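You operate a simulated robot arm through the tools that you are given. There is no shell and no other tool. Be economical: measure what you need, move in short steps, check, and stop when the job is done.

The job below is to be done with a simulated robot arm. You get a single attempt, and the scene is never put back.

JOB
Dry the wet leaf under the lamp at the heat on the card.
Fine: lamp off and parked after. Where these are worked on the way, their far stop is far enough and under half their travel is too little: drying lamp.

Only the result counts: the job must be done as asked and must still hold three seconds after the hand-in. Knocking over, shifting, dropping, spilling or breaking anything else fails it.

ROBOT AND FRAMES
A 7-joint arm with a two-finger parallel gripper, fixed in place. Base frame: the origin is at the foot of the arm, x ahead of it, y to its left, z up. Units: mm, rad, N and s.
With the tool pointing down near the work surface it reaches from about 280 to 680 mm from the base axis. Its first joint turns from -1.152 to 1.152 rad. Payload 1.57 kg.
The tool frame sits at the grasp point between the pads (the TCP): z along the fingers, y along the line on which they close. The tips reach 30 mm beyond it. The gripper opens to 110 mm. The fingers are 24 mm wide and 12 mm thick; the gripper's body (48 by 112 mm) begins 78 mm behind the TCP.
Orientation is told as [roll, pitch, yaw] about the base's x, y, z axes, in that order, counted from this pose: with the fingers straight down and closing along the base's y, the tool's x points along the base's -x, its y along +y and its z along -z.

CONTROLS
- The arm moves only by the tool apply_moves. Its arguments are lists of equal length, an entry for each row: "travel": the shift along the tool's x, y, z in units of 400 mm (1.0 is 400 mm), a list of three; "rotation": the turn, a rotation vector about the tool's x, y, z in units of 90 degrees (1.0 is 90 degrees), a list of three; "hand": the finger opening in cm, from 0 to 11. In form: {"travel": [[x, y, z], ...], "rotation": [[wx, wy, wz], ...], "hand": [hand, ...]}. A call has 1 to 8 rows; each row is the pose to reach, as a shift and turn from the pose commanded when the call began, along the tool's axes at that moment. A call with a number of a shift or a turn outside -1 to 1 is refused whole. Each row takes 0.2 s and may step no farther than 50 mm and 0.15 rad from the row before; otherwise, or with a gripper value out of range, the whole call is refused. A pose out of reach is approached as far as the arm can. The call stops where the force on the tool passes 90 N (or 10 N more than at its start, if that is more) or the arm is blocked; 0.2 s more then pass. The fingers move at their own pace (about 108 mm/s each) and stop on an object; they squeeze with about 24 N. The grip force told is the motor's: it shows also when the fingers shut on nothing. Time passes only in rows, and 0.2 s behind the last, so rows that repeat a pose let the fingers close. It gives the time, the measured TCP pose, the force on the tool (base axes), the opening and the grip force at its end, in the units of the frame above (readings bear some noise), with the torque about the TCP (base axes, N m) and any sound that the robot's microphone picked up.
- Cameras (640 x 400 px; columns grow to the right, rows downward): "scene" is fixed at [181.3, -400.4, 1408.7]; the picture's right is [0.73, -0.68, 0.00], its down [-0.41, -0.44, -0.80] and it looks along [0.54, 0.58, -0.60] (base axes); focal length 214 px, centre (320, 200). "wrist" rides on the gripper at [70, 16, -141] in the tool frame; the picture's right is [-0.23, 0.97, 0.00], its down [-0.85, -0.20, -0.48] and it looks along [-0.47, -0.11, 0.88] (tool axes); focal length 222 px, centre (320, 200). There is no depth. A picture from a camera that has moved, and an enlarged one, comes with that camera's place and axes in the base frame and with its lens. The place of the scene camera against the robot may be out by one fixed shift of up to 18 mm in any direction.
- grab_frame(camera): a new picture of that camera. The clock stands still meanwhile.
- zoom(camera, box): a new picture of the part [left, top, right, bottom] of that camera's present view, enlarged. The clock stands still meanwhile.
- close_job(): hands the job in; it is judged then, once.

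Work in short steps. Places have to be worked out from the pictures, the camera data and where the tool is seen: move nearer, look again, correct. Check each grasp and each placing, and mend what went wrong. You have 120 turns and 64 pictures in all, those below and enlarged ones among them. Open the gripper and draw the arm clear of the work before you hand the job in, unless the task says otherwise; then end with one line.

The tools are called after "Request:" by a JSON object that holds its "method" and its "body". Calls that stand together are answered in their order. apply_moves: Moves the arm, as the interface text tells. Its arguments: {"type":"object","properties":{"travel":{"type":"array","items":{"type":"array","items":{"type":"number"}}},"rotation":{"type":"array","items":{"type":"array","items":{"type":"number"}}},"hand":{"type":"array","items":{"type":"number"}}},"required":["travel","rotation","hand"]} The other tools are called the same way: grab_frame (camera) takes a picture; zoom (camera, box) takes an enlarged picture of a part of a camera's view; close_job () hands the job in.

At the start:

```text
time_s: 0.0
eef_pos: [382.1, -58.4, 1304.5]
ee_rot: [0.0, 0.001, 0.0]
ft_force: [-0.6, 0.1, -0.1]
moment: [0.02, 0.03, 0.03]
width: 110.1
finger_force: 0.1
```

scene: 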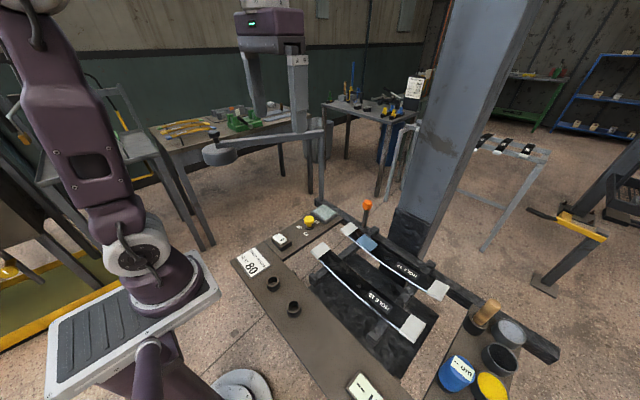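
wrist: 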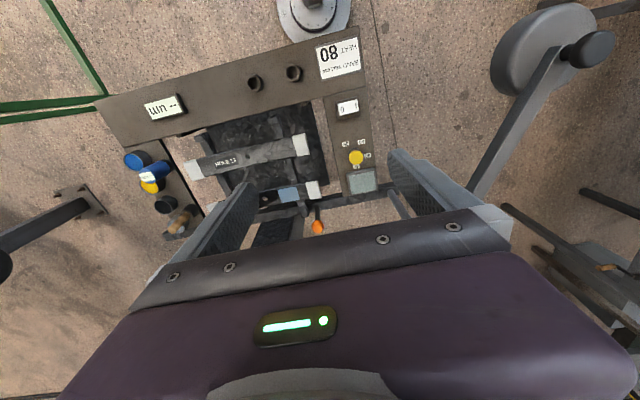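

I start by enlarging the work area to read the cards, labels and controls.

Request:
{"method": "zoom", "body": {"camera": "scene", "box": [200, 180, 380, 300]}}

Request:
{"method": "zoom", "body": {"camera": "scene", "box": [300, 190, 560, 400]}}

Request:
{"method": "zoom", "body": {"camera": "scene", "box": [180, 80, 420, 240]}}

Request:
{"method": "zoom", "body": {"camera": "wrist", "box": [220, 20, 400, 240]}}

```text
3.33 times, centred on (290, 240) of scene
camera zoom: at [181.3, -400.4, 1408.7], right [0.73, -0.68, 0.0], down [-0.41, -0.44, -0.8], along [0.54, 0.58, -0.6], focal length 715 px, centre (420, 67)
```

zoom: 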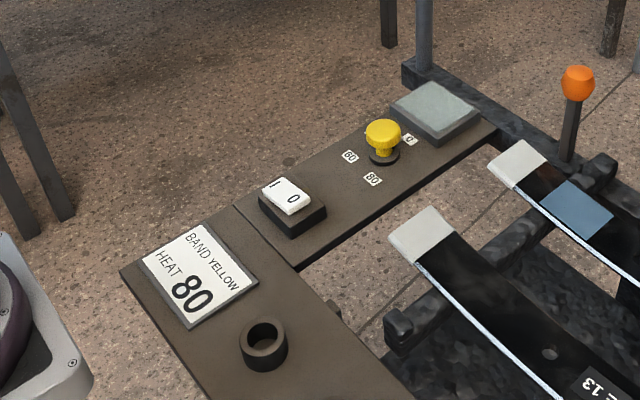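

```text
1.90 times, centred on (430, 295) of scene
camera zoom: at [181.3, -400.4, 1408.7], right [0.73, -0.68, 0.0], down [-0.41, -0.44, -0.8], along [0.54, 0.58, -0.6], focal length 408 px, centre (110, 19)
```

zoom: 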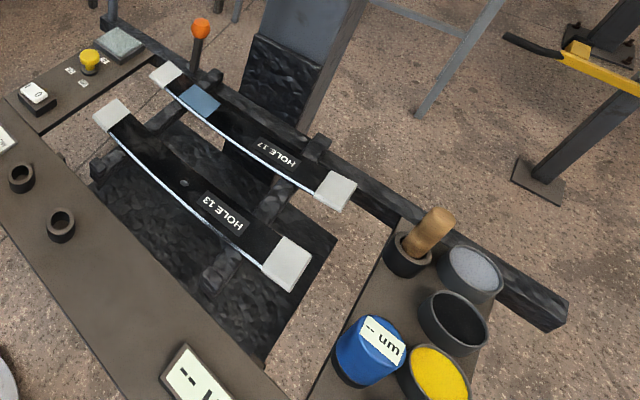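

```text
2.50 times, centred on (300, 160) of scene
camera zoom: at [181.3, -400.4, 1408.7], right [0.73, -0.68, 0.0], down [-0.41, -0.44, -0.8], along [0.54, 0.58, -0.6], focal length 536 px, centre (370, 300)
```

zoom: 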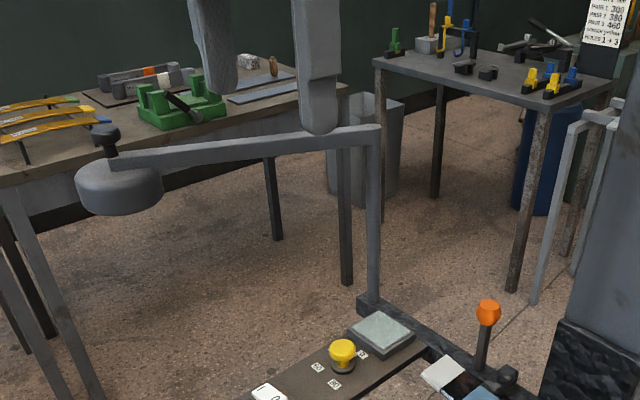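

```text
1.82 times, centred on (310, 130) of wrist
camera zoom: at [314.1, -42.0, 1445.0], right [0.23, 0.97, 0.0], down [0.85, -0.2, 0.48], along [0.47, -0.11, -0.88], focal length 404 px, centre (338, 327)
```

zoom: 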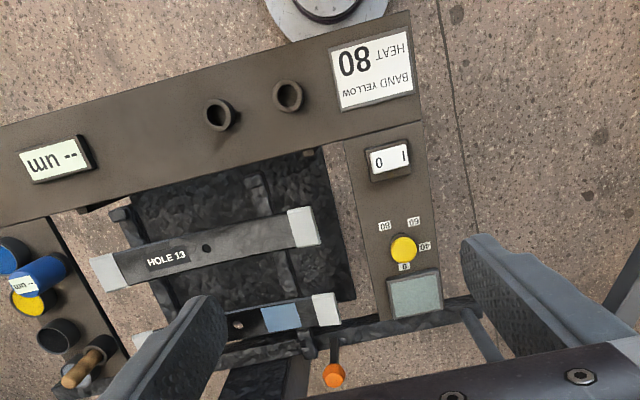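

The card reads 80; the dial sits near [497, 4, 935] with marks 0/40/60/80, the switch near [387, 5, 915], the lamp knob near [350, 200, 1203] and its post near [644, 97]. I move the wrist camera over the leaves to see which is wet.

Request:
{"method": "apply_moves", "body": {"travel": [[-0.06, -0.06, 0.03], [-0.12, -0.12, 0.06], [-0.18, -0.18, 0.09], [-0.24, -0.24, 0.12], [-0.3, -0.3, 0.15], [-0.36, -0.36, 0.18]], "rotation": [[0, 0, 0], [0, 0, 0], [0, 0, 0], [0, 0, 0], [0, 0, 0], [0, 0, 0]], "hand": [8, 6, 4, 2, 0, 0]}}

Request:
{"method": "grab_frame", "body": {"camera": "wrist"}}

Request:
{"method": "grab_frame", "body": {"camera": "scene"}}

```text
time_s: 1.4
eef_pos: [525.9, -203.4, 1231.8]
ee_rot: [0.001, 0.0, 0.0]
ft_force: [0.0, -0.1, 0.2]
moment: [0.02, 0.03, -0.01]
width: 0.0
finger_force: 21.4
```

```text
57 pictures are left
camera wrist: at [457.6, -186.8, 1373.4], right [0.23, 0.97, 0.0], down [0.85, -0.2, 0.48], along [0.47, -0.11, -0.88], focal length 222 px, centre (320, 200)
```

wrist: 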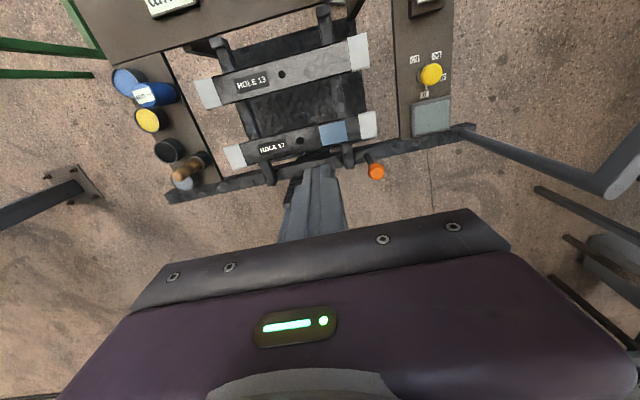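

```text
56 pictures are left
```

scene: 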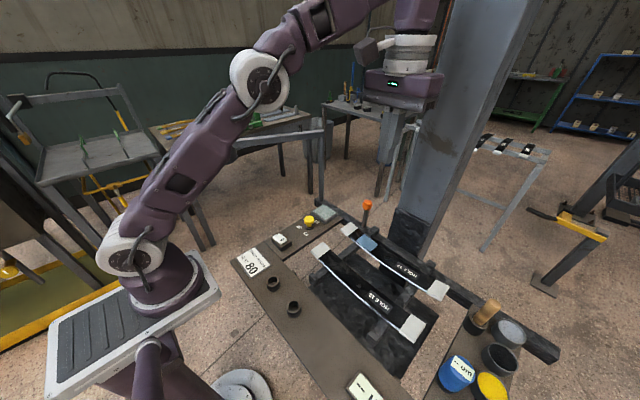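

Request:
{"method": "zoom", "body": {"camera": "wrist", "box": [180, 20, 400, 200]}}

Request:
{"method": "zoom", "body": {"camera": "wrist", "box": [380, 0, 500, 150]}}

```text
2.22 times, centred on (290, 110) of wrist
camera zoom: at [457.6, -186.8, 1373.4], right [0.23, 0.97, 0.0], down [0.85, -0.2, 0.48], along [0.47, -0.11, -0.88], focal length 494 px, centre (387, 400)
```

zoom: 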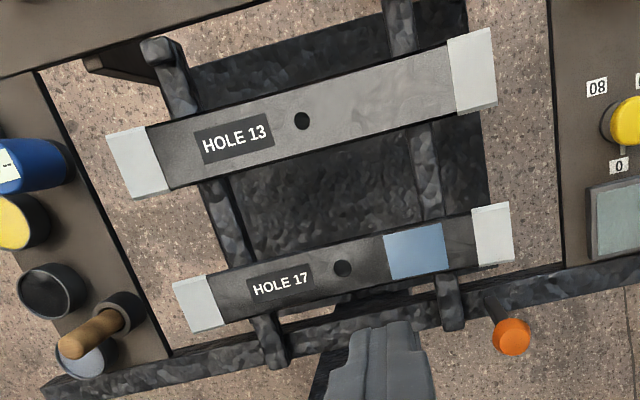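

```text
2.67 times, centred on (440, 75) of wrist
camera zoom: at [457.6, -186.8, 1373.4], right [0.23, 0.97, 0.0], down [0.85, -0.2, 0.48], along [0.47, -0.11, -0.88], focal length 592 px, centre (0, 533)
```

zoom: 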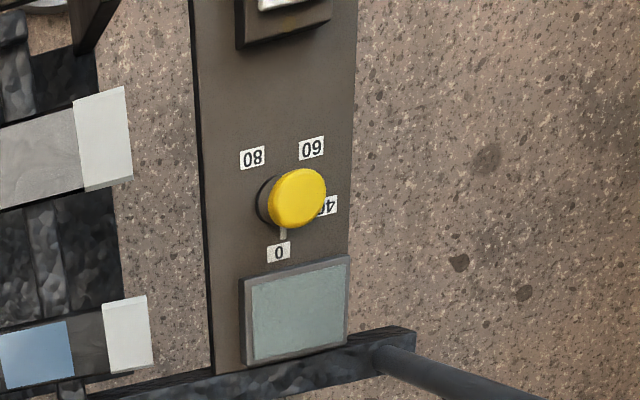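

The Hole 17 leaf carries the fresh blue band, so it is the wet one. The dial pointer is at 0 (toward +x), and 80 lies about 210° counterclockwise from it. I go above the dial for a closer look.

Request:
{"method": "apply_moves", "body": {"travel": [[0.01, 0.08, 0.07], [0.02, 0.16, 0.14], [0.03, 0.24, 0.21], [0.04, 0.32, 0.28], [0.05, 0.4, 0.35], [0.06, 0.46, 0.41], [0.07, 0.52, 0.46]], "rotation": [[0, 0, 0], [0, 0, 0], [0, 0, 0], [0, 0, 0], [0, 0, 0], [0, 0, 0], [0, 0, 0]], "hand": [2, 4, 6, 7, 7, 7, 7]}}

Request:
{"method": "grab_frame", "body": {"camera": "wrist"}}

```text
time_s: 3.0
eef_pos: [497.4, 6.7, 1047.0]
ee_rot: [0.0, 0.0, -0.002]
ft_force: [-0.1, 0.4, -0.2]
moment: [0.01, 0.0, 0.02]
width: 69.9
finger_force: 0.1
```

```text
53 pictures are left
camera wrist: at [429.0, 23.4, 1188.3], right [0.23, 0.97, 0.0], down [0.85, -0.2, 0.48], along [0.47, -0.11, -0.88], focal length 222 px, centre (320, 200)
```

wrist: 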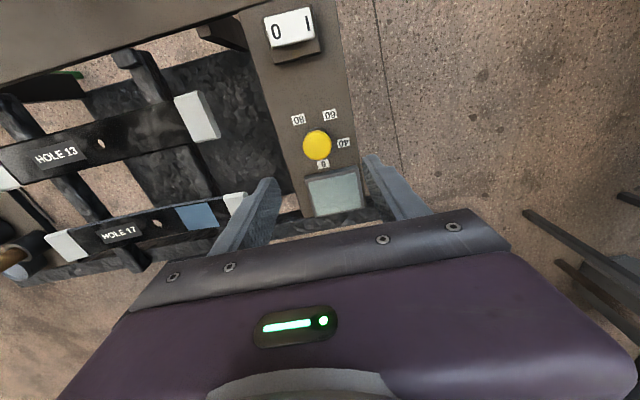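

The dial cap is at about [497.5, 4, 921], and the tool is well above it. I pre-turn the wrist to about -105° yaw so that one continuous turn can cover the ~210°.

Request:
{"method": "apply_moves", "body": {"travel": [[0, 0, 0], [0, 0, 0], [0, 0, 0], [0, 0, 0], [0, 0, 0], [0, 0, 0], [0, 0, 0], [0, 0, 0]], "rotation": [[0, 0, 0.095], [0, 0, 0.19], [0, 0, 0.285], [0, 0, 0.38], [0, 0, 0.475], [0, 0, 0.57], [0, 0, 0.665], [0, 0, 0.76]], "hand": [7, 7, 7, 7, 7, 7, 7, 7]}}

Request:
{"method": "apply_moves", "body": {"travel": [[0, 0, 0], [0, 0, 0], [0, 0, 0], [0, 0, 0], [0, 0, 0]], "rotation": [[0, 0, 0.085], [0, 0, 0.17], [0, 0, 0.255], [0, 0, 0.34], [0, 0, 0.4067]], "hand": [7, 7, 7, 7, 7]}}

Request:
{"method": "grab_frame", "body": {"camera": "wrist"}}

```text
time_s: 4.8
eef_pos: [499.4, 5.5, 1047.8]
ee_rot: [0.001, 0.0, -1.197]
ft_force: [-0.5, 0.4, 0.2]
moment: [-0.01, -0.01, 0.02]
width: 70.1
finger_force: 0.1
```

```text
time_s: 6.0
eef_pos: [499.9, 4.6, 1047.2]
ee_rot: [0.0, 0.001, -1.834]
ft_force: [0.1, 0.8, -0.7]
moment: [0.01, -0.01, 0.0]
width: 70.1
finger_force: 0.0
```

```text
52 pictures are left
camera wrist: at [533.5, 68.9, 1188.8], right [0.88, -0.47, 0.0], down [-0.42, -0.77, 0.48], along [-0.23, -0.42, -0.88], focal length 222 px, centre (320, 200)
```

wrist: 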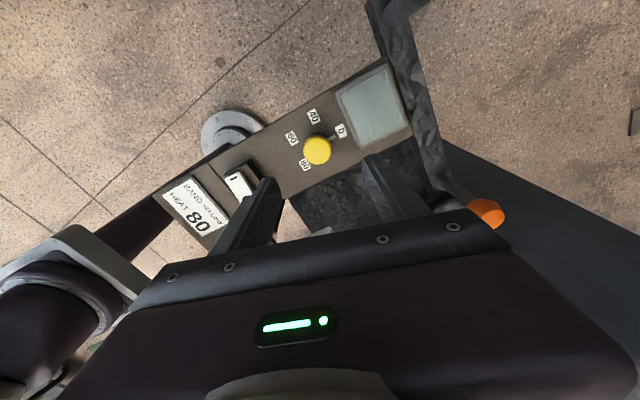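

Combined views give the panel at z≈901, cap centre ≈[496, 5.3], and the 80 mark at ≈210°. I descend so the tips stop about 6 mm above the panel, then close.

Request:
{"method": "apply_moves", "body": {"travel": [[0, -0.01, 0.1], [0, -0.01, 0.2], [0, -0.01, 0.25], [0, -0.01, 0.275]], "rotation": [[0, 0, 0], [0, 0, 0], [0, 0, 0], [0, 0, 0]], "hand": [7, 7, 7, 7]}}

Request:
{"method": "grab_frame", "body": {"camera": "wrist"}}

```text
time_s: 7.0
eef_pos: [498.2, 5.8, 941.8]
ee_rot: [0.012, 0.005, -1.83]
ft_force: [-6.0, 1.7, 69.2]
moment: [-0.35, -2.8, -0.03]
width: 64.7
finger_force: 0.0
```

```text
51 pictures are left
camera wrist: at [530.9, 68.9, 1082.5], right [0.88, -0.47, 0.01], down [-0.42, -0.77, 0.47], along [-0.21, -0.42, -0.88], focal length 222 px, centre (320, 200)
```

wrist: 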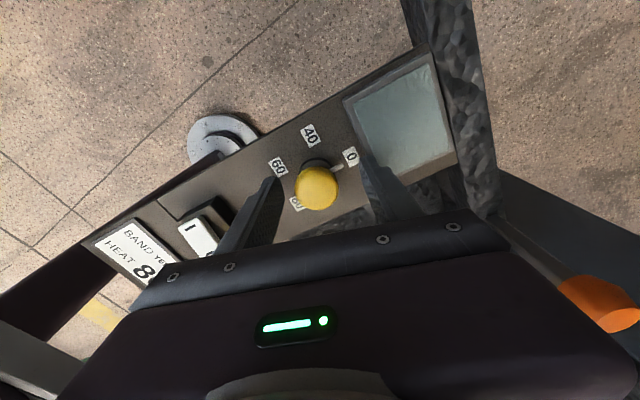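

The +x finger touched the raised pad beside the dial (torque puts contact ~40 mm out). I lift 25 mm, narrow the opening to 48 mm and check.

Request:
{"method": "apply_moves", "body": {"travel": [[0, 0, -0.06], [0, 0, -0.06], [0, 0, -0.06]], "rotation": [[0, 0, 0], [0, 0, 0], [0, 0, 0]], "hand": [7, 5, 4.8]}}

Request:
{"method": "zoom", "body": {"camera": "wrist", "box": [220, 80, 460, 260]}}

```text
time_s: 7.8
eef_pos: [495.8, 7.5, 961.8]
ee_rot: [-0.001, -0.002, -1.833]
ft_force: [0.2, -1.1, 0.0]
moment: [-0.01, 0.02, 0.01]
width: 48.0
finger_force: 0.1
```

```text
2.22 times, centred on (340, 170) of wrist
camera zoom: at [530.0, 69.5, 1102.3], right [0.88, -0.47, 0.0], down [-0.41, -0.77, 0.48], along [-0.23, -0.42, -0.88], focal length 494 px, centre (276, 267)
```

zoom: 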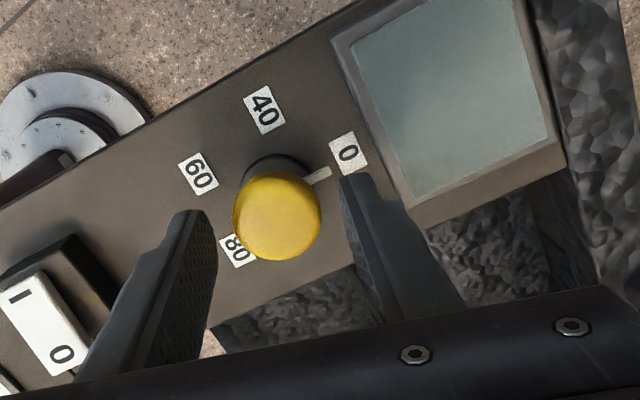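

The cap is centred between the fingers and clear of the pad. I descend 24 mm and close on it.

Request:
{"method": "apply_moves", "body": {"travel": [[-0.005, 0, 0.035], [-0.005, 0, 0.06], [-0.005, 0, 0.06], [-0.005, 0, 0.06], [-0.005, 0, 0.06]], "rotation": [[0, 0, 0], [0, 0, 0], [0, 0, 0], [0, 0, 0], [0, 0, 0]], "hand": [4.8, 4.8, 3, 2, 2]}}

```text
time_s: 9.0
eef_pos: [494.5, 5.6, 937.9]
ee_rot: [0.0, -0.001, -1.833]
ft_force: [4.3, 0.2, 5.3]
moment: [0.32, -0.14, 0.03]
width: 33.4
finger_force: 41.6
```

The cap is gripped (33 mm). I turn counterclockwise by a first 68° and check.

Request:
{"method": "apply_moves", "body": {"travel": [[0, 0, 0], [0, 0, 0], [0, 0, 0], [0, 0, 0], [0, 0, 0], [0, 0, 0], [0, 0, 0], [0, 0, 0]], "rotation": [[0, 0, -0.095], [0, 0, -0.19], [0, 0, -0.285], [0, 0, -0.38], [0, 0, -0.475], [0, 0, -0.57], [0, 0, -0.665], [0, 0, -0.76]], "hand": [2, 2, 2, 2, 2, 2, 2, 2]}}

Request:
{"method": "grab_frame", "body": {"camera": "wrist"}}

```text
time_s: 10.8
eef_pos: [495.0, 4.3, 938.0]
ee_rot: [0.0, 0.001, -0.637]
ft_force: [-3.4, 4.0, 9.3]
moment: [0.07, -0.05, -0.02]
width: 33.6
finger_force: 40.8
```

```text
49 pictures are left
camera wrist: at [448.7, 59.4, 1079.0], right [0.76, 0.65, 0.0], down [0.57, -0.67, 0.48], along [0.31, -0.36, -0.88], focal length 222 px, centre (320, 200)
```

wrist: 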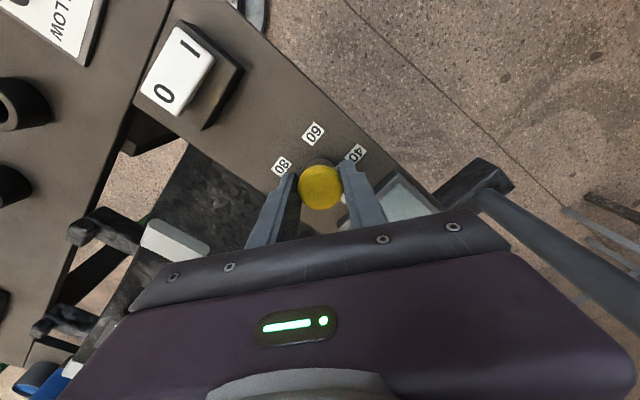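

Smooth turning without slip torque; I continue another 68°.

Request:
{"method": "apply_moves", "body": {"travel": [[0, 0, 0], [0, 0, 0], [0, 0, 0], [0, 0, 0], [0, 0, 0], [0, 0, 0], [0, 0, 0], [0, 0, 0]], "rotation": [[0, 0, -0.095], [0, 0, -0.19], [0, 0, -0.285], [0, 0, -0.38], [0, 0, -0.475], [0, 0, -0.57], [0, 0, -0.665], [0, 0, -0.76]], "hand": [2, 2, 2, 2, 2, 2, 2, 2]}}

Request:
{"method": "zoom", "body": {"camera": "wrist", "box": [220, 80, 460, 260]}}

```text
time_s: 12.6
eef_pos: [494.4, 4.6, 937.7]
ee_rot: [0.0, 0.002, 0.555]
ft_force: [-8.1, -5.9, 2.2]
moment: [-0.04, 0.11, 0.02]
width: 33.5
finger_force: 41.4
```

```text
2.22 times, centred on (340, 170) of wrist
camera zoom: at [427.4, -18.8, 1079.0], right [-0.32, 0.95, 0.0], down [0.83, 0.28, 0.48], along [0.45, 0.15, -0.88], focal length 494 px, centre (276, 267)
```

zoom: 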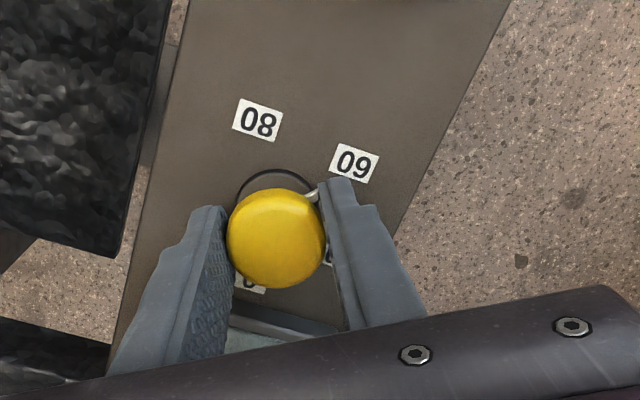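

The pointer is nearly at 60 after 137°, as expected. I continue toward 80.

Request:
{"method": "apply_moves", "body": {"travel": [[0, 0, 0], [0, 0, 0], [0, 0, 0], [0, 0, 0], [0, 0, 0], [0, 0, 0], [0, 0, 0], [0, 0, 0]], "rotation": [[0, 0, -0.095], [0, 0, -0.19], [0, 0, -0.285], [0, 0, -0.38], [0, 0, -0.475], [0, 0, -0.57], [0, 0, -0.665], [0, 0, -0.76]], "hand": [2, 2, 2, 2, 2, 2, 2, 2]}}

Request:
{"method": "zoom", "body": {"camera": "wrist", "box": [220, 80, 460, 260]}}

```text
time_s: 14.4
eef_pos: [495.2, 4.3, 938.0]
ee_rot: [0.0, 0.0, 1.749]
ft_force: [-1.6, -19.8, -4.4]
moment: [0.09, 0.03, 0.04]
width: 33.6
finger_force: 41.4
```

```text
2.22 times, centred on (340, 170) of wrist
camera zoom: at [492.0, -67.5, 1079.0], right [-1.0, 0.05, 0.0], down [0.04, 0.88, 0.48], along [0.02, 0.48, -0.88], focal length 494 px, centre (276, 267)
```

zoom: 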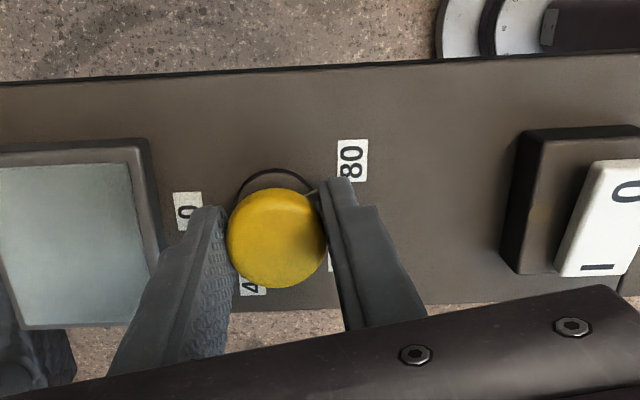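

Pointer is a few degrees short of 80; I turn 5° more, open, lift and check.

Request:
{"method": "apply_moves", "body": {"travel": [[0, 0, 0], [0, 0, 0], [0, 0, 0], [0, 0, 0], [0, 0, -0.06], [0, 0, -0.12]], "rotation": [[0, 0, -0.05], [0, 0, -0.05], [0, 0, -0.05], [0, 0, -0.05], [0, 0, -0.05], [0, 0, -0.05]], "hand": [2, 2, 4.8, 4.8, 4.8, 4.8]}}

Request:
{"method": "zoom", "body": {"camera": "wrist", "box": [220, 80, 460, 260]}}

Request:
{"method": "zoom", "body": {"camera": "scene", "box": [220, 180, 380, 300]}}

```text
time_s: 15.8
eef_pos: [494.4, 5.0, 986.2]
ee_rot: [-0.002, 0.0, 1.825]
ft_force: [-0.7, 0.1, -0.1]
moment: [-0.03, -0.02, -0.01]
width: 48.0
finger_force: 0.0
```

```text
2.22 times, centred on (340, 170) of wrist
camera zoom: at [496.9, -66.4, 1127.2], right [-1.0, -0.03, 0.0], down [-0.02, 0.88, 0.48], along [-0.01, 0.48, -0.88], focal length 494 px, centre (276, 267)
```

zoom: 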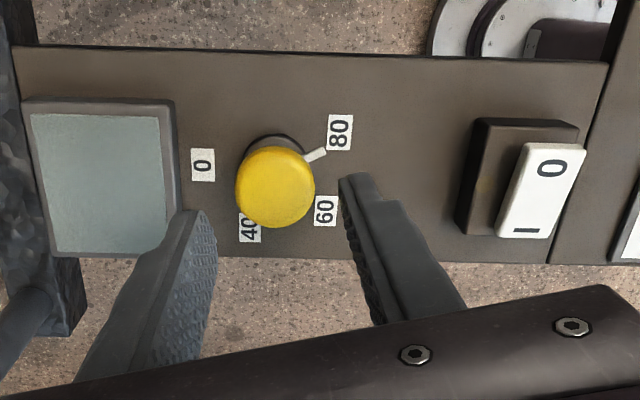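

```text
3.33 times, centred on (300, 240) of scene
camera zoom: at [181.3, -400.4, 1408.7], right [0.73, -0.68, 0.0], down [-0.41, -0.44, -0.8], along [0.54, 0.58, -0.6], focal length 715 px, centre (387, 67)
```

zoom: 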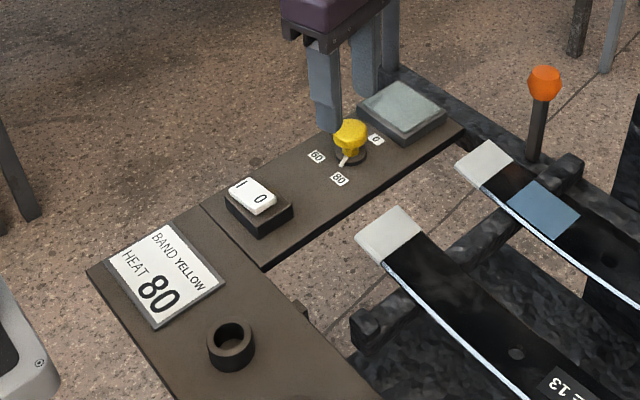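

The dial points at 80. Next is the lamp: I rise to z≈1300 while unwinding the wrist.

Request:
{"method": "apply_moves", "body": {"travel": [[0, 0, -0.1], [0, 0, -0.2], [0, 0, -0.3], [0, 0, -0.4], [0, 0, -0.5], [0, 0, -0.6], [0, 0, -0.7], [0, 0, -0.8]], "rotation": [[0, 0, 0.095], [0, 0, 0.19], [0, 0, 0.285], [0, 0, 0.38], [0, 0, 0.475], [0, 0, 0.57], [0, 0, 0.665], [0, 0, 0.76]], "hand": [4.8, 4.8, 4.8, 6, 6, 6, 6, 6]}}

Request:
{"method": "apply_moves", "body": {"travel": [[0, 0, 0], [0, 0, 0], [0, 0, 0], [0, 0, 0], [0, 0, 0], [0, 0, 0], [0, 0, 0]], "rotation": [[0, 0, 0.09], [0, 0, 0.18], [0, 0, 0.27], [0, 0, 0.36], [0, 0, 0.45], [0, 0, 0.54], [0, 0, 0.62]], "hand": [6, 6, 6, 6, 6, 6, 6]}}

Request:
{"method": "grab_frame", "body": {"camera": "wrist"}}

```text
time_s: 17.6
eef_pos: [495.3, 5.3, 1305.2]
ee_rot: [-0.003, -0.002, 0.63]
ft_force: [0.0, -0.2, 0.4]
moment: [-0.01, -0.02, -0.01]
width: 60.0
finger_force: 0.0
```

```text
time_s: 19.2
eef_pos: [494.0, 4.4, 1304.6]
ee_rot: [0.002, -0.006, -0.343]
ft_force: [-0.6, 0.2, 0.6]
moment: [-0.04, 0.01, -0.01]
width: 60.0
finger_force: 0.0
```

```text
44 pictures are left
camera wrist: at [433.0, 43.4, 1445.7], right [0.54, 0.84, 0.0], down [0.73, -0.48, 0.48], along [0.41, -0.26, -0.87], focal length 222 px, centre (320, 200)
```

wrist: 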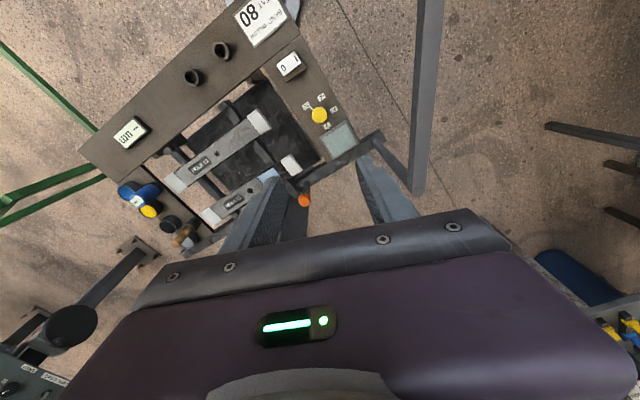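

The post top is near [640, 85]. I move so that the wrist camera looks straight down on the lamp knob.

Request:
{"method": "apply_moves", "body": {"travel": [[0.08, 0.07, 0], [0.16, 0.14, 0], [0.24, 0.21, 0], [0.328, 0.28, 0], [0.328, 0.294, 0]], "rotation": [[0, 0, 0], [0, 0, 0], [0, 0, 0], [0, 0, 0], [0, 0, 0]], "hand": [6, 6, 6, 6, 6]}}

Request:
{"method": "grab_frame", "body": {"camera": "wrist"}}

Request:
{"method": "grab_frame", "body": {"camera": "scene"}}

```text
time_s: 20.4
eef_pos: [410.9, 159.6, 1306.0]
ee_rot: [0.001, 0.001, -0.342]
ft_force: [0.5, 0.0, 0.0]
moment: [-0.02, -0.01, -0.02]
width: 60.0
finger_force: 0.2
```

```text
43 pictures are left
camera wrist: at [350.9, 198.6, 1447.0], right [0.54, 0.84, 0.0], down [0.74, -0.47, 0.48], along [0.4, -0.26, -0.88], focal length 222 px, centre (320, 200)
```

wrist: 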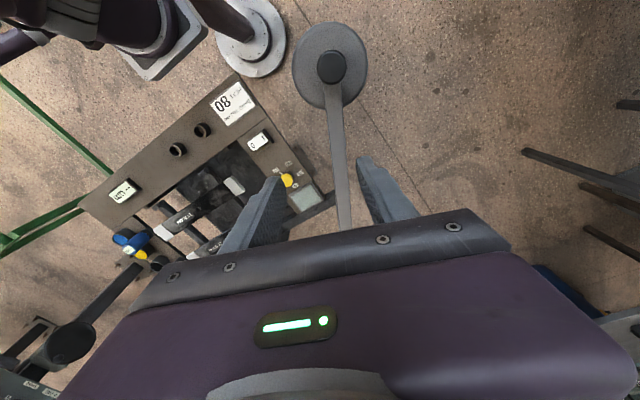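

```text
42 pictures are left
```

scene: 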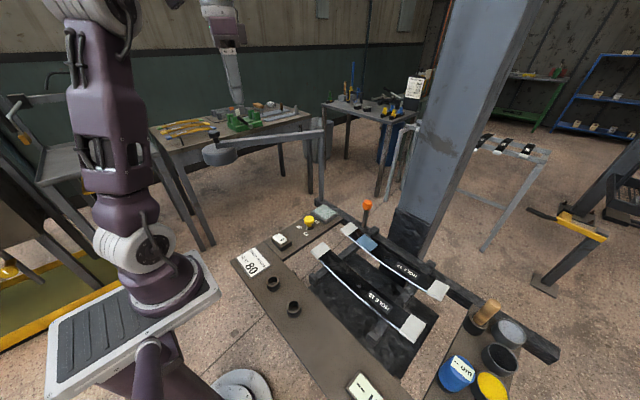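

The knob is near [347.5, 212, 1195], with the beam at an angle of about 156° from the post. I move above it at z≈1262 with the fingers straddling tangentially and check the alignment.

Request:
{"method": "apply_moves", "body": {"travel": [[0.1, 0.035, 0], [0.193, 0.07, 0], [0.193, 0.07, 0.06], [0.193, 0.07, 0.11]], "rotation": [[0, 0, 0.05], [0, 0, 0.05], [0, 0, 0.05], [0, 0, 0.05]], "hand": [6, 6, 6, 6]}}

Request:
{"method": "grab_frame", "body": {"camera": "wrist"}}

Request:
{"method": "zoom", "body": {"camera": "scene", "box": [180, 70, 340, 190]}}

```text
time_s: 21.4
eef_pos: [346.8, 213.1, 1261.6]
ee_rot: [0.0, 0.0, -0.42]
ft_force: [0.0, -0.4, 0.5]
moment: [0.04, 0.01, 0.0]
width: 60.2
finger_force: 0.0
```

```text
41 pictures are left
camera wrist: at [290.7, 255.1, 1402.7], right [0.6, 0.8, 0.0], down [0.7, -0.53, 0.48], along [0.38, -0.29, -0.88], focal length 222 px, centre (320, 200)
```

wrist: 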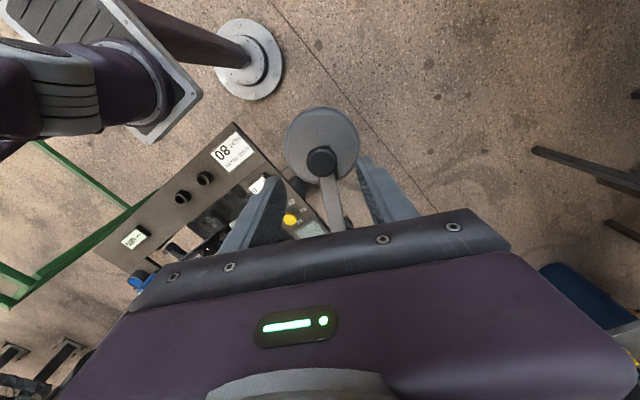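

```text
3.33 times, centred on (260, 130) of scene
camera zoom: at [181.3, -400.4, 1408.7], right [0.73, -0.68, 0.0], down [-0.41, -0.44, -0.8], along [0.54, 0.58, -0.6], focal length 715 px, centre (520, 433)
```

zoom: 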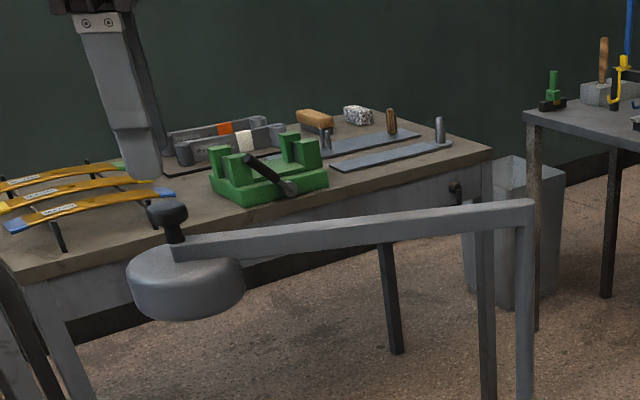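

Two views agree: knob at [347.4, 212.9, 1190], centred between the fingers. I descend to TCP z≈1198 (tips above the lamp head) and close.

Request:
{"method": "apply_moves", "body": {"travel": [[0, 0, 0.06], [0, 0, 0.12], [0, 0, 0.16], [0, 0, 0.16], [0, 0, 0.16], [0, 0, 0.16]], "rotation": [[0, 0, 0], [0, 0, 0], [0, 0, 0], [0, 0, 0], [0, 0, 0], [0, 0, 0]], "hand": [6, 6, 6, 4, 2, 2]}}

```text
time_s: 22.8
eef_pos: [346.3, 211.4, 1198.1]
ee_rot: [-0.002, -0.001, -0.419]
ft_force: [-1.0, -0.5, -7.8]
moment: [-0.14, -0.31, -0.06]
width: 29.4
finger_force: 39.2
```

Knob gripped (29 mm). I swing the lamp along its arc (pivot ≈[640, 80], radius 321) for the first 0.4 rad and check forces.

Request:
{"method": "apply_moves", "body": {"travel": [[-0.004, -0.0801, 0], [-0.016, -0.1594, 0], [-0.0358, -0.2372, 0], [-0.0633, -0.3125, 0]], "rotation": [[0, 0, -0.0637], [0, 0, -0.1273], [0, 0, -0.191], [0, 0, -0.2546]], "hand": [2, 2, 2, 2]}}

Request:
{"method": "grab_frame", "body": {"camera": "wrist"}}

```text
time_s: 23.8
eef_pos: [320.1, 87.6, 1197.2]
ee_rot: [0.0, 0.0, -0.019]
ft_force: [-6.3, -0.8, -9.3]
moment: [-0.07, 0.51, -0.35]
width: 29.3
finger_force: 38.8
```

```text
39 pictures are left
camera wrist: at [250.4, 104.4, 1338.7], right [0.25, 0.97, 0.0], down [0.85, -0.22, 0.48], along [0.46, -0.12, -0.88], focal length 222 px, centre (320, 200)
```

wrist: 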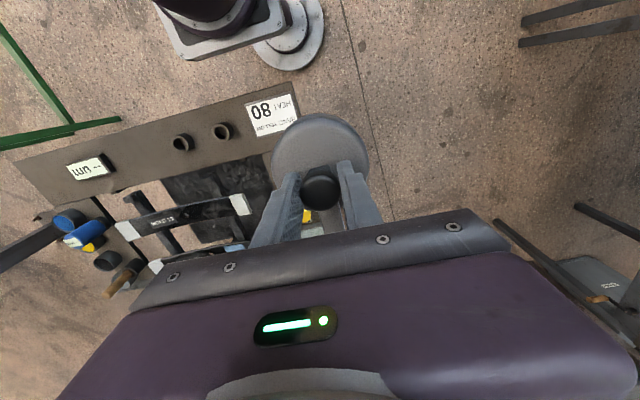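

The lamp follows smoothly. I continue 0.8 rad along the arc.

Request:
{"method": "apply_moves", "body": {"travel": [[-0.004, -0.0801, 0], [-0.016, -0.1594, 0], [-0.0358, -0.2372, 0], [-0.0633, -0.3125, 0], [-0.0982, -0.3847, 0], [-0.1402, -0.4531, 0], [-0.1887, -0.517, 0], [-0.2434, -0.5757, 0]], "rotation": [[0, 0, -0.0637], [0, 0, -0.1273], [0, 0, -0.191], [0, 0, -0.2546], [0, 0, -0.3183], [0, 0, -0.382], [0, 0, -0.4456], [0, 0, -0.5093]], "hand": [2, 2, 2, 2, 2, 2, 2, 2]}}

Request:
{"method": "grab_frame", "body": {"camera": "wrist"}}

Request:
{"method": "grab_frame", "body": {"camera": "scene"}}

```text
time_s: 25.6
eef_pos: [414.3, -143.2, 1197.7]
ee_rot: [0.0, -0.001, 0.783]
ft_force: [20.8, 21.2, 11.5]
moment: [0.14, -0.17, -0.1]
width: 29.3
finger_force: 39.1
```

```text
38 pictures are left
camera wrist: at [353.0, -182.0, 1338.4], right [-0.53, 0.85, 0.0], down [0.75, 0.46, 0.48], along [0.41, 0.25, -0.88], focal length 222 px, centre (320, 200)
```

wrist: 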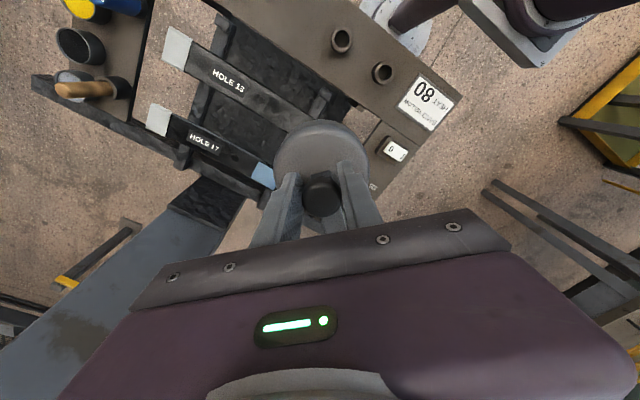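

```text
37 pictures are left
```

scene: 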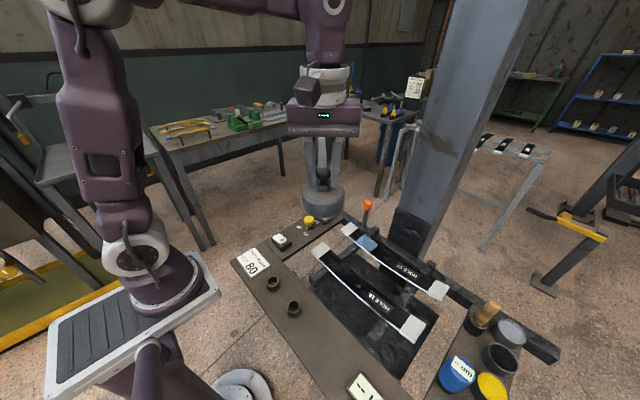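

Still following, with a ~30 N radial pull showing my radius is slightly big. I continue 0.5 rad with a 5 mm inward correction, expecting the far stop.

Request:
{"method": "apply_moves", "body": {"travel": [[-0.016, -0.0801, 0], [-0.028, -0.1594, 0], [-0.0478, -0.2372, 0], [-0.0753, -0.3125, 0], [-0.1102, -0.3847, 0]], "rotation": [[0, 0, -0.0637], [0, 0, -0.1273], [0, 0, -0.191], [0, 0, -0.2546], [0, 0, -0.3183]], "hand": [2, 2, 2, 2, 2]}}

Request:
{"method": "grab_frame", "body": {"camera": "wrist"}}

Request:
{"method": "grab_frame", "body": {"camera": "scene"}}

```text
time_s: 26.8
eef_pos: [552.0, -223.2, 1196.6]
ee_rot: [0.003, 0.0, 1.28]
ft_force: [0.9, 5.1, -8.8]
moment: [-0.11, 0.01, 0.06]
width: 29.6
finger_force: 16.3
```

```text
36 pictures are left
camera wrist: at [516.4, -286.1, 1337.6], right [-0.87, 0.5, 0.0], down [0.44, 0.76, 0.48], along [0.23, 0.42, -0.88], focal length 222 px, centre (320, 200)
```

wrist: 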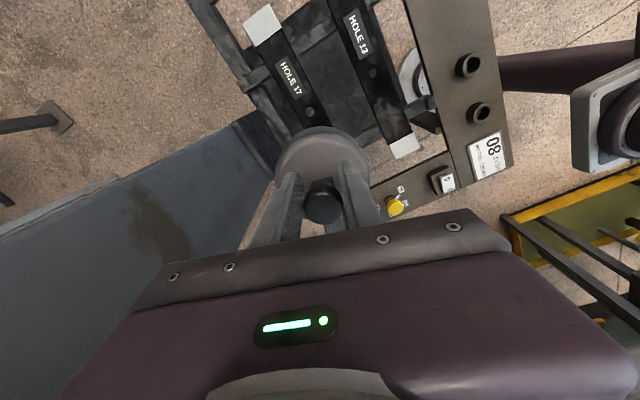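

```text
35 pictures are left
```

scene: 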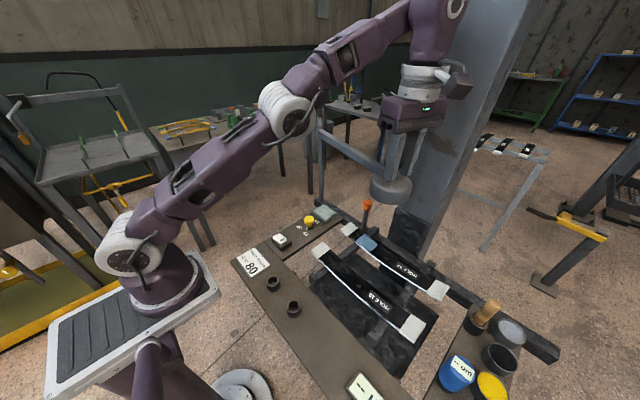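

The lamp is over the blue band now; I nudge on in small steps to find the far stop.

Request:
{"method": "apply_moves", "body": {"travel": [[-0.001, -0.04, 0], [-0.004, -0.0801, 0], [-0.009, -0.12, 0]], "rotation": [[0, 0, -0.0318], [0, 0, -0.0637], [0, 0, -0.0955]], "hand": [2, 2, 2]}}

Request:
{"method": "grab_frame", "body": {"camera": "wrist"}}

```text
time_s: 27.6
eef_pos: [557.1, -220.9, 1185.7]
ee_rot: [0.001, 0.023, 1.401]
ft_force: [-16.8, -28.6, 59.5]
moment: [-0.16, -0.06, -0.03]
width: 34.3
finger_force: 7.7
out of reach, approached as far as the arm can: row 1, 2, 3
```

```text
34 pictures are left
camera wrist: at [530.6, -284.3, 1327.7], right [-0.92, 0.39, 0.0], down [0.34, 0.82, 0.46], along [0.18, 0.42, -0.89], focal length 222 px, centre (320, 200)
```

wrist: 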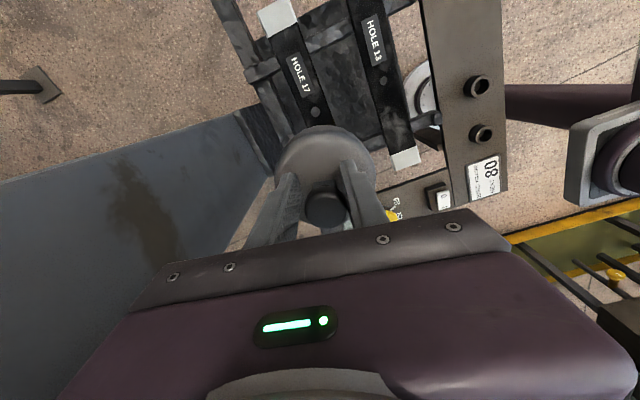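

The arm hits its reach limit here; the lamp knob is at ≈[553, -221], at the same angle as the band (about 98° of swing). I open the fingers, ease inward and lift off.

Request:
{"method": "apply_moves", "body": {"travel": [[0, 0, -0.02], [-0.01, 0.02, -0.03], [-0.02, 0.04, -0.05]], "rotation": [[0, 0, 0], [0, 0, 0], [0, 0, 0]], "hand": [5.5, 6, 6]}}

Request:
{"method": "grab_frame", "body": {"camera": "wrist"}}

```text
time_s: 28.4
eef_pos: [545.3, -205.2, 1198.7]
ee_rot: [0.004, -0.002, 1.432]
ft_force: [-0.6, 0.1, 1.0]
moment: [-0.01, -0.01, -0.01]
width: 59.8
finger_force: 0.0
```

```text
33 pictures are left
camera wrist: at [520.3, -272.3, 1339.5], right [-0.93, 0.36, 0.0], down [0.32, 0.82, 0.48], along [0.17, 0.45, -0.88], focal length 222 px, centre (320, 200)
```

wrist: 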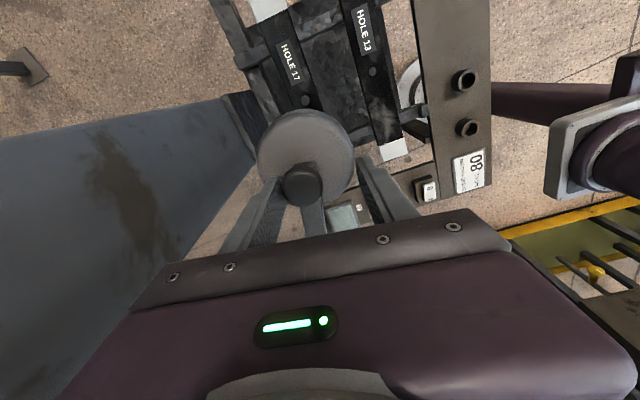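

The knob is free at ≈[557, -214]. I lift while drifting toward +y above the beam to stay in reach.

Request:
{"method": "apply_moves", "body": {"travel": [[-0.03, 0, -0.05], [-0.07, 0, -0.1], [-0.1, 0, -0.16]], "rotation": [[0, 0, 0], [0, 0, 0], [0, 0, 0]], "hand": [6, 6, 6]}}

Request:
{"method": "zoom", "body": {"camera": "scene", "box": [260, 80, 500, 300]}}

```text
time_s: 29.2
eef_pos: [540.4, -161.3, 1237.3]
ee_rot: [0.0, -0.001, 1.428]
ft_force: [-0.3, 0.6, 0.4]
moment: [0.02, 0.02, -0.01]
width: 59.9
finger_force: 0.0
out of reach, approached as far as the arm can: row 2, 3
```

```text
1.82 times, centred on (380, 190) of scene
camera zoom: at [181.3, -400.5, 1408.6], right [0.73, -0.68, 0.0], down [-0.41, -0.44, -0.8], along [0.54, 0.58, -0.6], focal length 390 px, centre (211, 218)
```

zoom: 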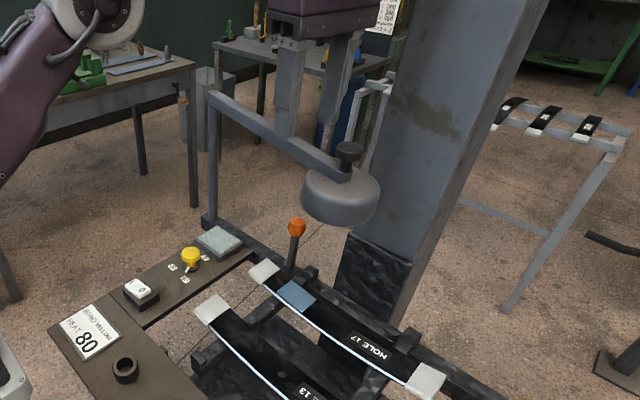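

The lamp hangs right beside/above the blue band. I now travel toward the switch (rocker centre ≈[380, 9], "1" half at +y), unwinding yaw and closing the fingers.

Request:
{"method": "apply_moves", "body": {"travel": [[-0.04, 0.06, 0], [-0.09, 0.12, 0], [-0.14, 0.18, 0], [-0.19, 0.24, 0.04], [-0.245, 0.3, 0.1], [-0.3, 0.36, 0.16], [-0.35, 0.42, 0.22], [-0.406, 0.4625, 0.28]], "rotation": [[0, 0, 0.095], [0, 0, 0.19], [0, 0, 0.285], [0, 0, 0.38], [0, 0, 0.475], [0, 0, 0.57], [0, 0, 0.665], [0, 0, 0.76]], "hand": [6, 5, 4, 3, 2, 1, 0, 0]}}

Request:
{"method": "grab_frame", "body": {"camera": "wrist"}}

```text
time_s: 31.0
eef_pos: [381.8, 25.5, 1125.1]
ee_rot: [0.0, 0.0, 0.234]
ft_force: [0.8, -0.3, -1.0]
moment: [-0.02, 0.0, 0.01]
width: 0.0
finger_force: 21.0
```

```text
31 pictures are left
camera wrist: at [310.0, 25.2, 1265.3], right [-0.01, 1.0, 0.0], down [0.88, 0.01, 0.48], along [0.48, 0.0, -0.88], focal length 222 px, centre (320, 200)
```

wrist: 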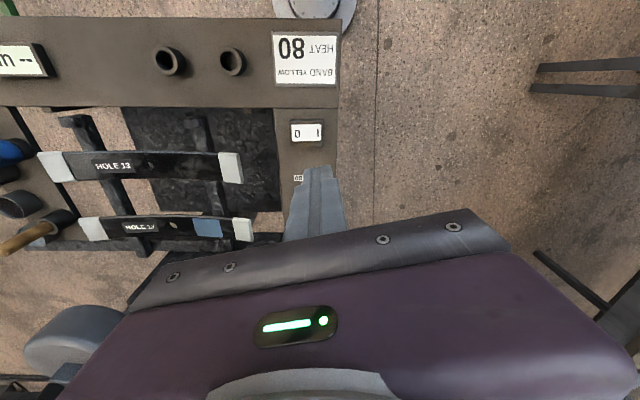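

The rocker spans y≈-16…28 at x≈381; "1" at y≈21. I descend to TCP z≈985 with yaw 0 and check.

Request:
{"method": "apply_moves", "body": {"travel": [[0, 0, 0.1], [0, -0.003, 0.2], [0, -0.003, 0.3], [0, -0.003, 0.35]], "rotation": [[0, 0, 0.075], [0, 0, 0.149], [0, 0, 0.149], [0, 0, 0.149]], "hand": [0, 0, 0, 0]}}

Request:
{"method": "grab_frame", "body": {"camera": "wrist"}}

Request:
{"method": "zoom", "body": {"camera": "scene", "box": [230, 190, 350, 280]}}

```text
time_s: 32.0
eef_pos: [381.4, 23.6, 984.9]
ee_rot: [-0.001, 0.0, 0.004]
ft_force: [0.4, 1.1, 0.3]
moment: [0.01, 0.01, -0.03]
width: 0.1
finger_force: 21.3
```

```text
30 pictures are left
camera wrist: at [312.0, 39.9, 1125.7], right [0.23, 0.97, 0.0], down [0.86, -0.2, 0.48], along [0.47, -0.11, -0.88], focal length 222 px, centre (320, 200)
```

wrist: 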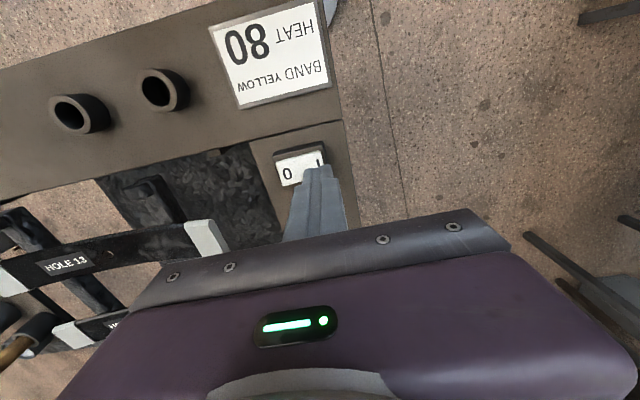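

```text
4.44 times, centred on (290, 235) of scene
camera zoom: at [181.3, -400.4, 1408.7], right [0.73, -0.68, 0.0], down [-0.41, -0.44, -0.8], along [0.54, 0.58, -0.6], focal length 953 px, centre (453, 44)
```

zoom: 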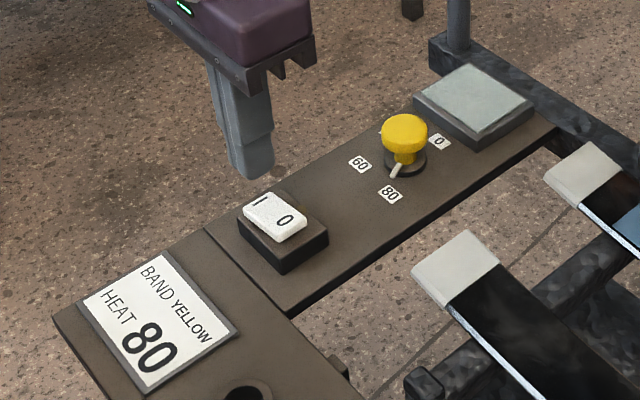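

The tool is over the "1" half. I press down in small steps.

Request:
{"method": "apply_moves", "body": {"travel": [[0, 0, 0.05], [0, 0, 0.065], [0, 0, 0.08], [0, 0, 0.09]], "rotation": [[0, 0, 0], [0, 0, 0], [0, 0, 0], [0, 0, 0]], "hand": [0, 0, 0, 0]}}

Request:
{"method": "grab_frame", "body": {"camera": "wrist"}}

```text
time_s: 33.0
eef_pos: [381.0, 25.3, 952.6]
ee_rot: [0.001, -0.004, 0.004]
ft_force: [-11.5, 5.7, 42.2]
moment: [-0.29, 0.48, -0.18]
width: 0.0
finger_force: 21.2
stopped in row 4: the force on the tool passed its limit at 115 N (the readings are from after the stop); the commanded pose is now the measured one
```

```text
28 pictures are left
camera wrist: at [311.0, 40.2, 1093.8], right [0.22, 0.97, 0.0], down [0.85, -0.2, 0.48], along [0.47, -0.11, -0.88], focal length 222 px, centre (320, 200)
```

wrist: 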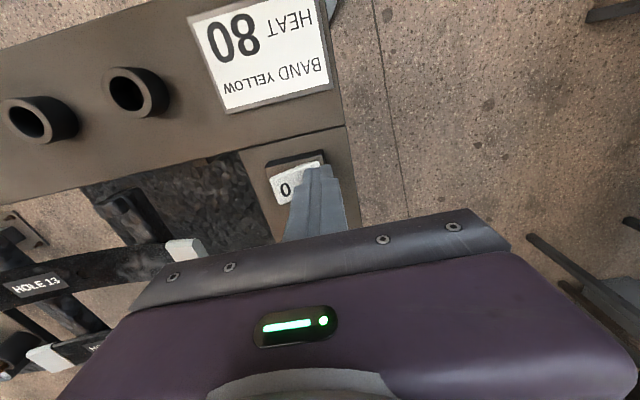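

Force peaked at 115 N; I lift off and see whether the rocker flipped and the lamp lit.

Request:
{"method": "apply_moves", "body": {"travel": [[0, 0, -0.05], [0, 0, -0.12]], "rotation": [[0, 0, 0], [0, 0, 0]], "hand": [0, 0]}}

Request:
{"method": "zoom", "body": {"camera": "scene", "box": [230, 100, 430, 280]}}

Request:
{"method": "zoom", "body": {"camera": "wrist", "box": [200, 100, 400, 240]}}

```text
time_s: 33.6
eef_pos: [383.2, 23.6, 1000.3]
ee_rot: [-0.001, -0.005, 0.001]
ft_force: [-0.2, 0.3, 0.8]
moment: [0.02, -0.03, 0.02]
width: 0.1
finger_force: 21.0
```

```text
2.22 times, centred on (330, 190) of scene
camera zoom: at [181.3, -400.4, 1408.7], right [0.73, -0.68, 0.0], down [-0.41, -0.44, -0.8], along [0.54, 0.58, -0.6], focal length 477 px, centre (298, 222)
```

zoom: 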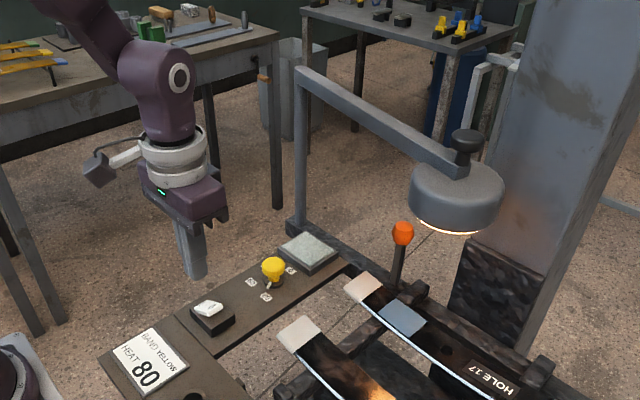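

```text
2.86 times, centred on (300, 170) of wrist
camera zoom: at [312.1, 39.1, 1141.4], right [0.22, 0.97, 0.0], down [0.85, -0.2, 0.48], along [0.47, -0.11, -0.88], focal length 635 px, centre (377, 286)
```

zoom: 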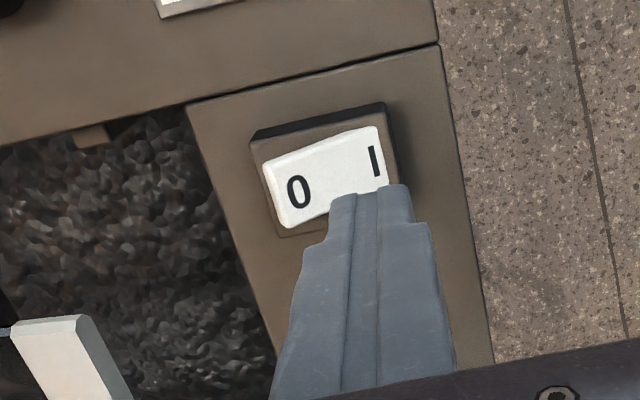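

The lamp is on. I look at where the light falls and begin waiting.

Request:
{"method": "apply_moves", "body": {"travel": [[0, 0, 0], [0, 0, 0], [0, 0, 0], [0, 0, 0], [0, 0, 0], [0, 0, 0], [0, 0, 0], [0, 0, 0]], "rotation": [[0, 0, 0], [0, 0, 0], [0, 0, 0], [0, 0, 0], [0, 0, 0], [0, 0, 0], [0, 0, 0], [0, 0, 0]], "hand": [0, 0, 0, 0, 0, 0, 0, 0]}}

Request:
{"method": "zoom", "body": {"camera": "scene", "box": [290, 170, 460, 350]}}

```text
time_s: 35.4
eef_pos: [382.2, 23.7, 1000.3]
ee_rot: [-0.001, -0.006, 0.003]
ft_force: [-0.3, 0.1, -0.3]
moment: [0.03, 0.01, -0.01]
width: 0.0
finger_force: 21.4
```

```text
2.22 times, centred on (375, 260) of scene
camera zoom: at [181.3, -400.4, 1408.7], right [0.73, -0.68, 0.0], down [-0.41, -0.44, -0.8], along [0.54, 0.58, -0.6], focal length 477 px, centre (198, 67)
```

zoom: 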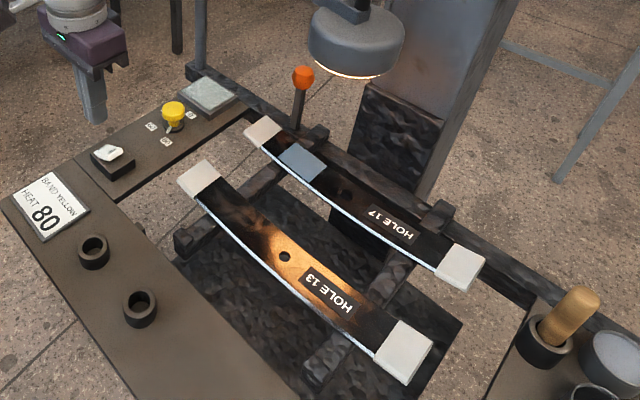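

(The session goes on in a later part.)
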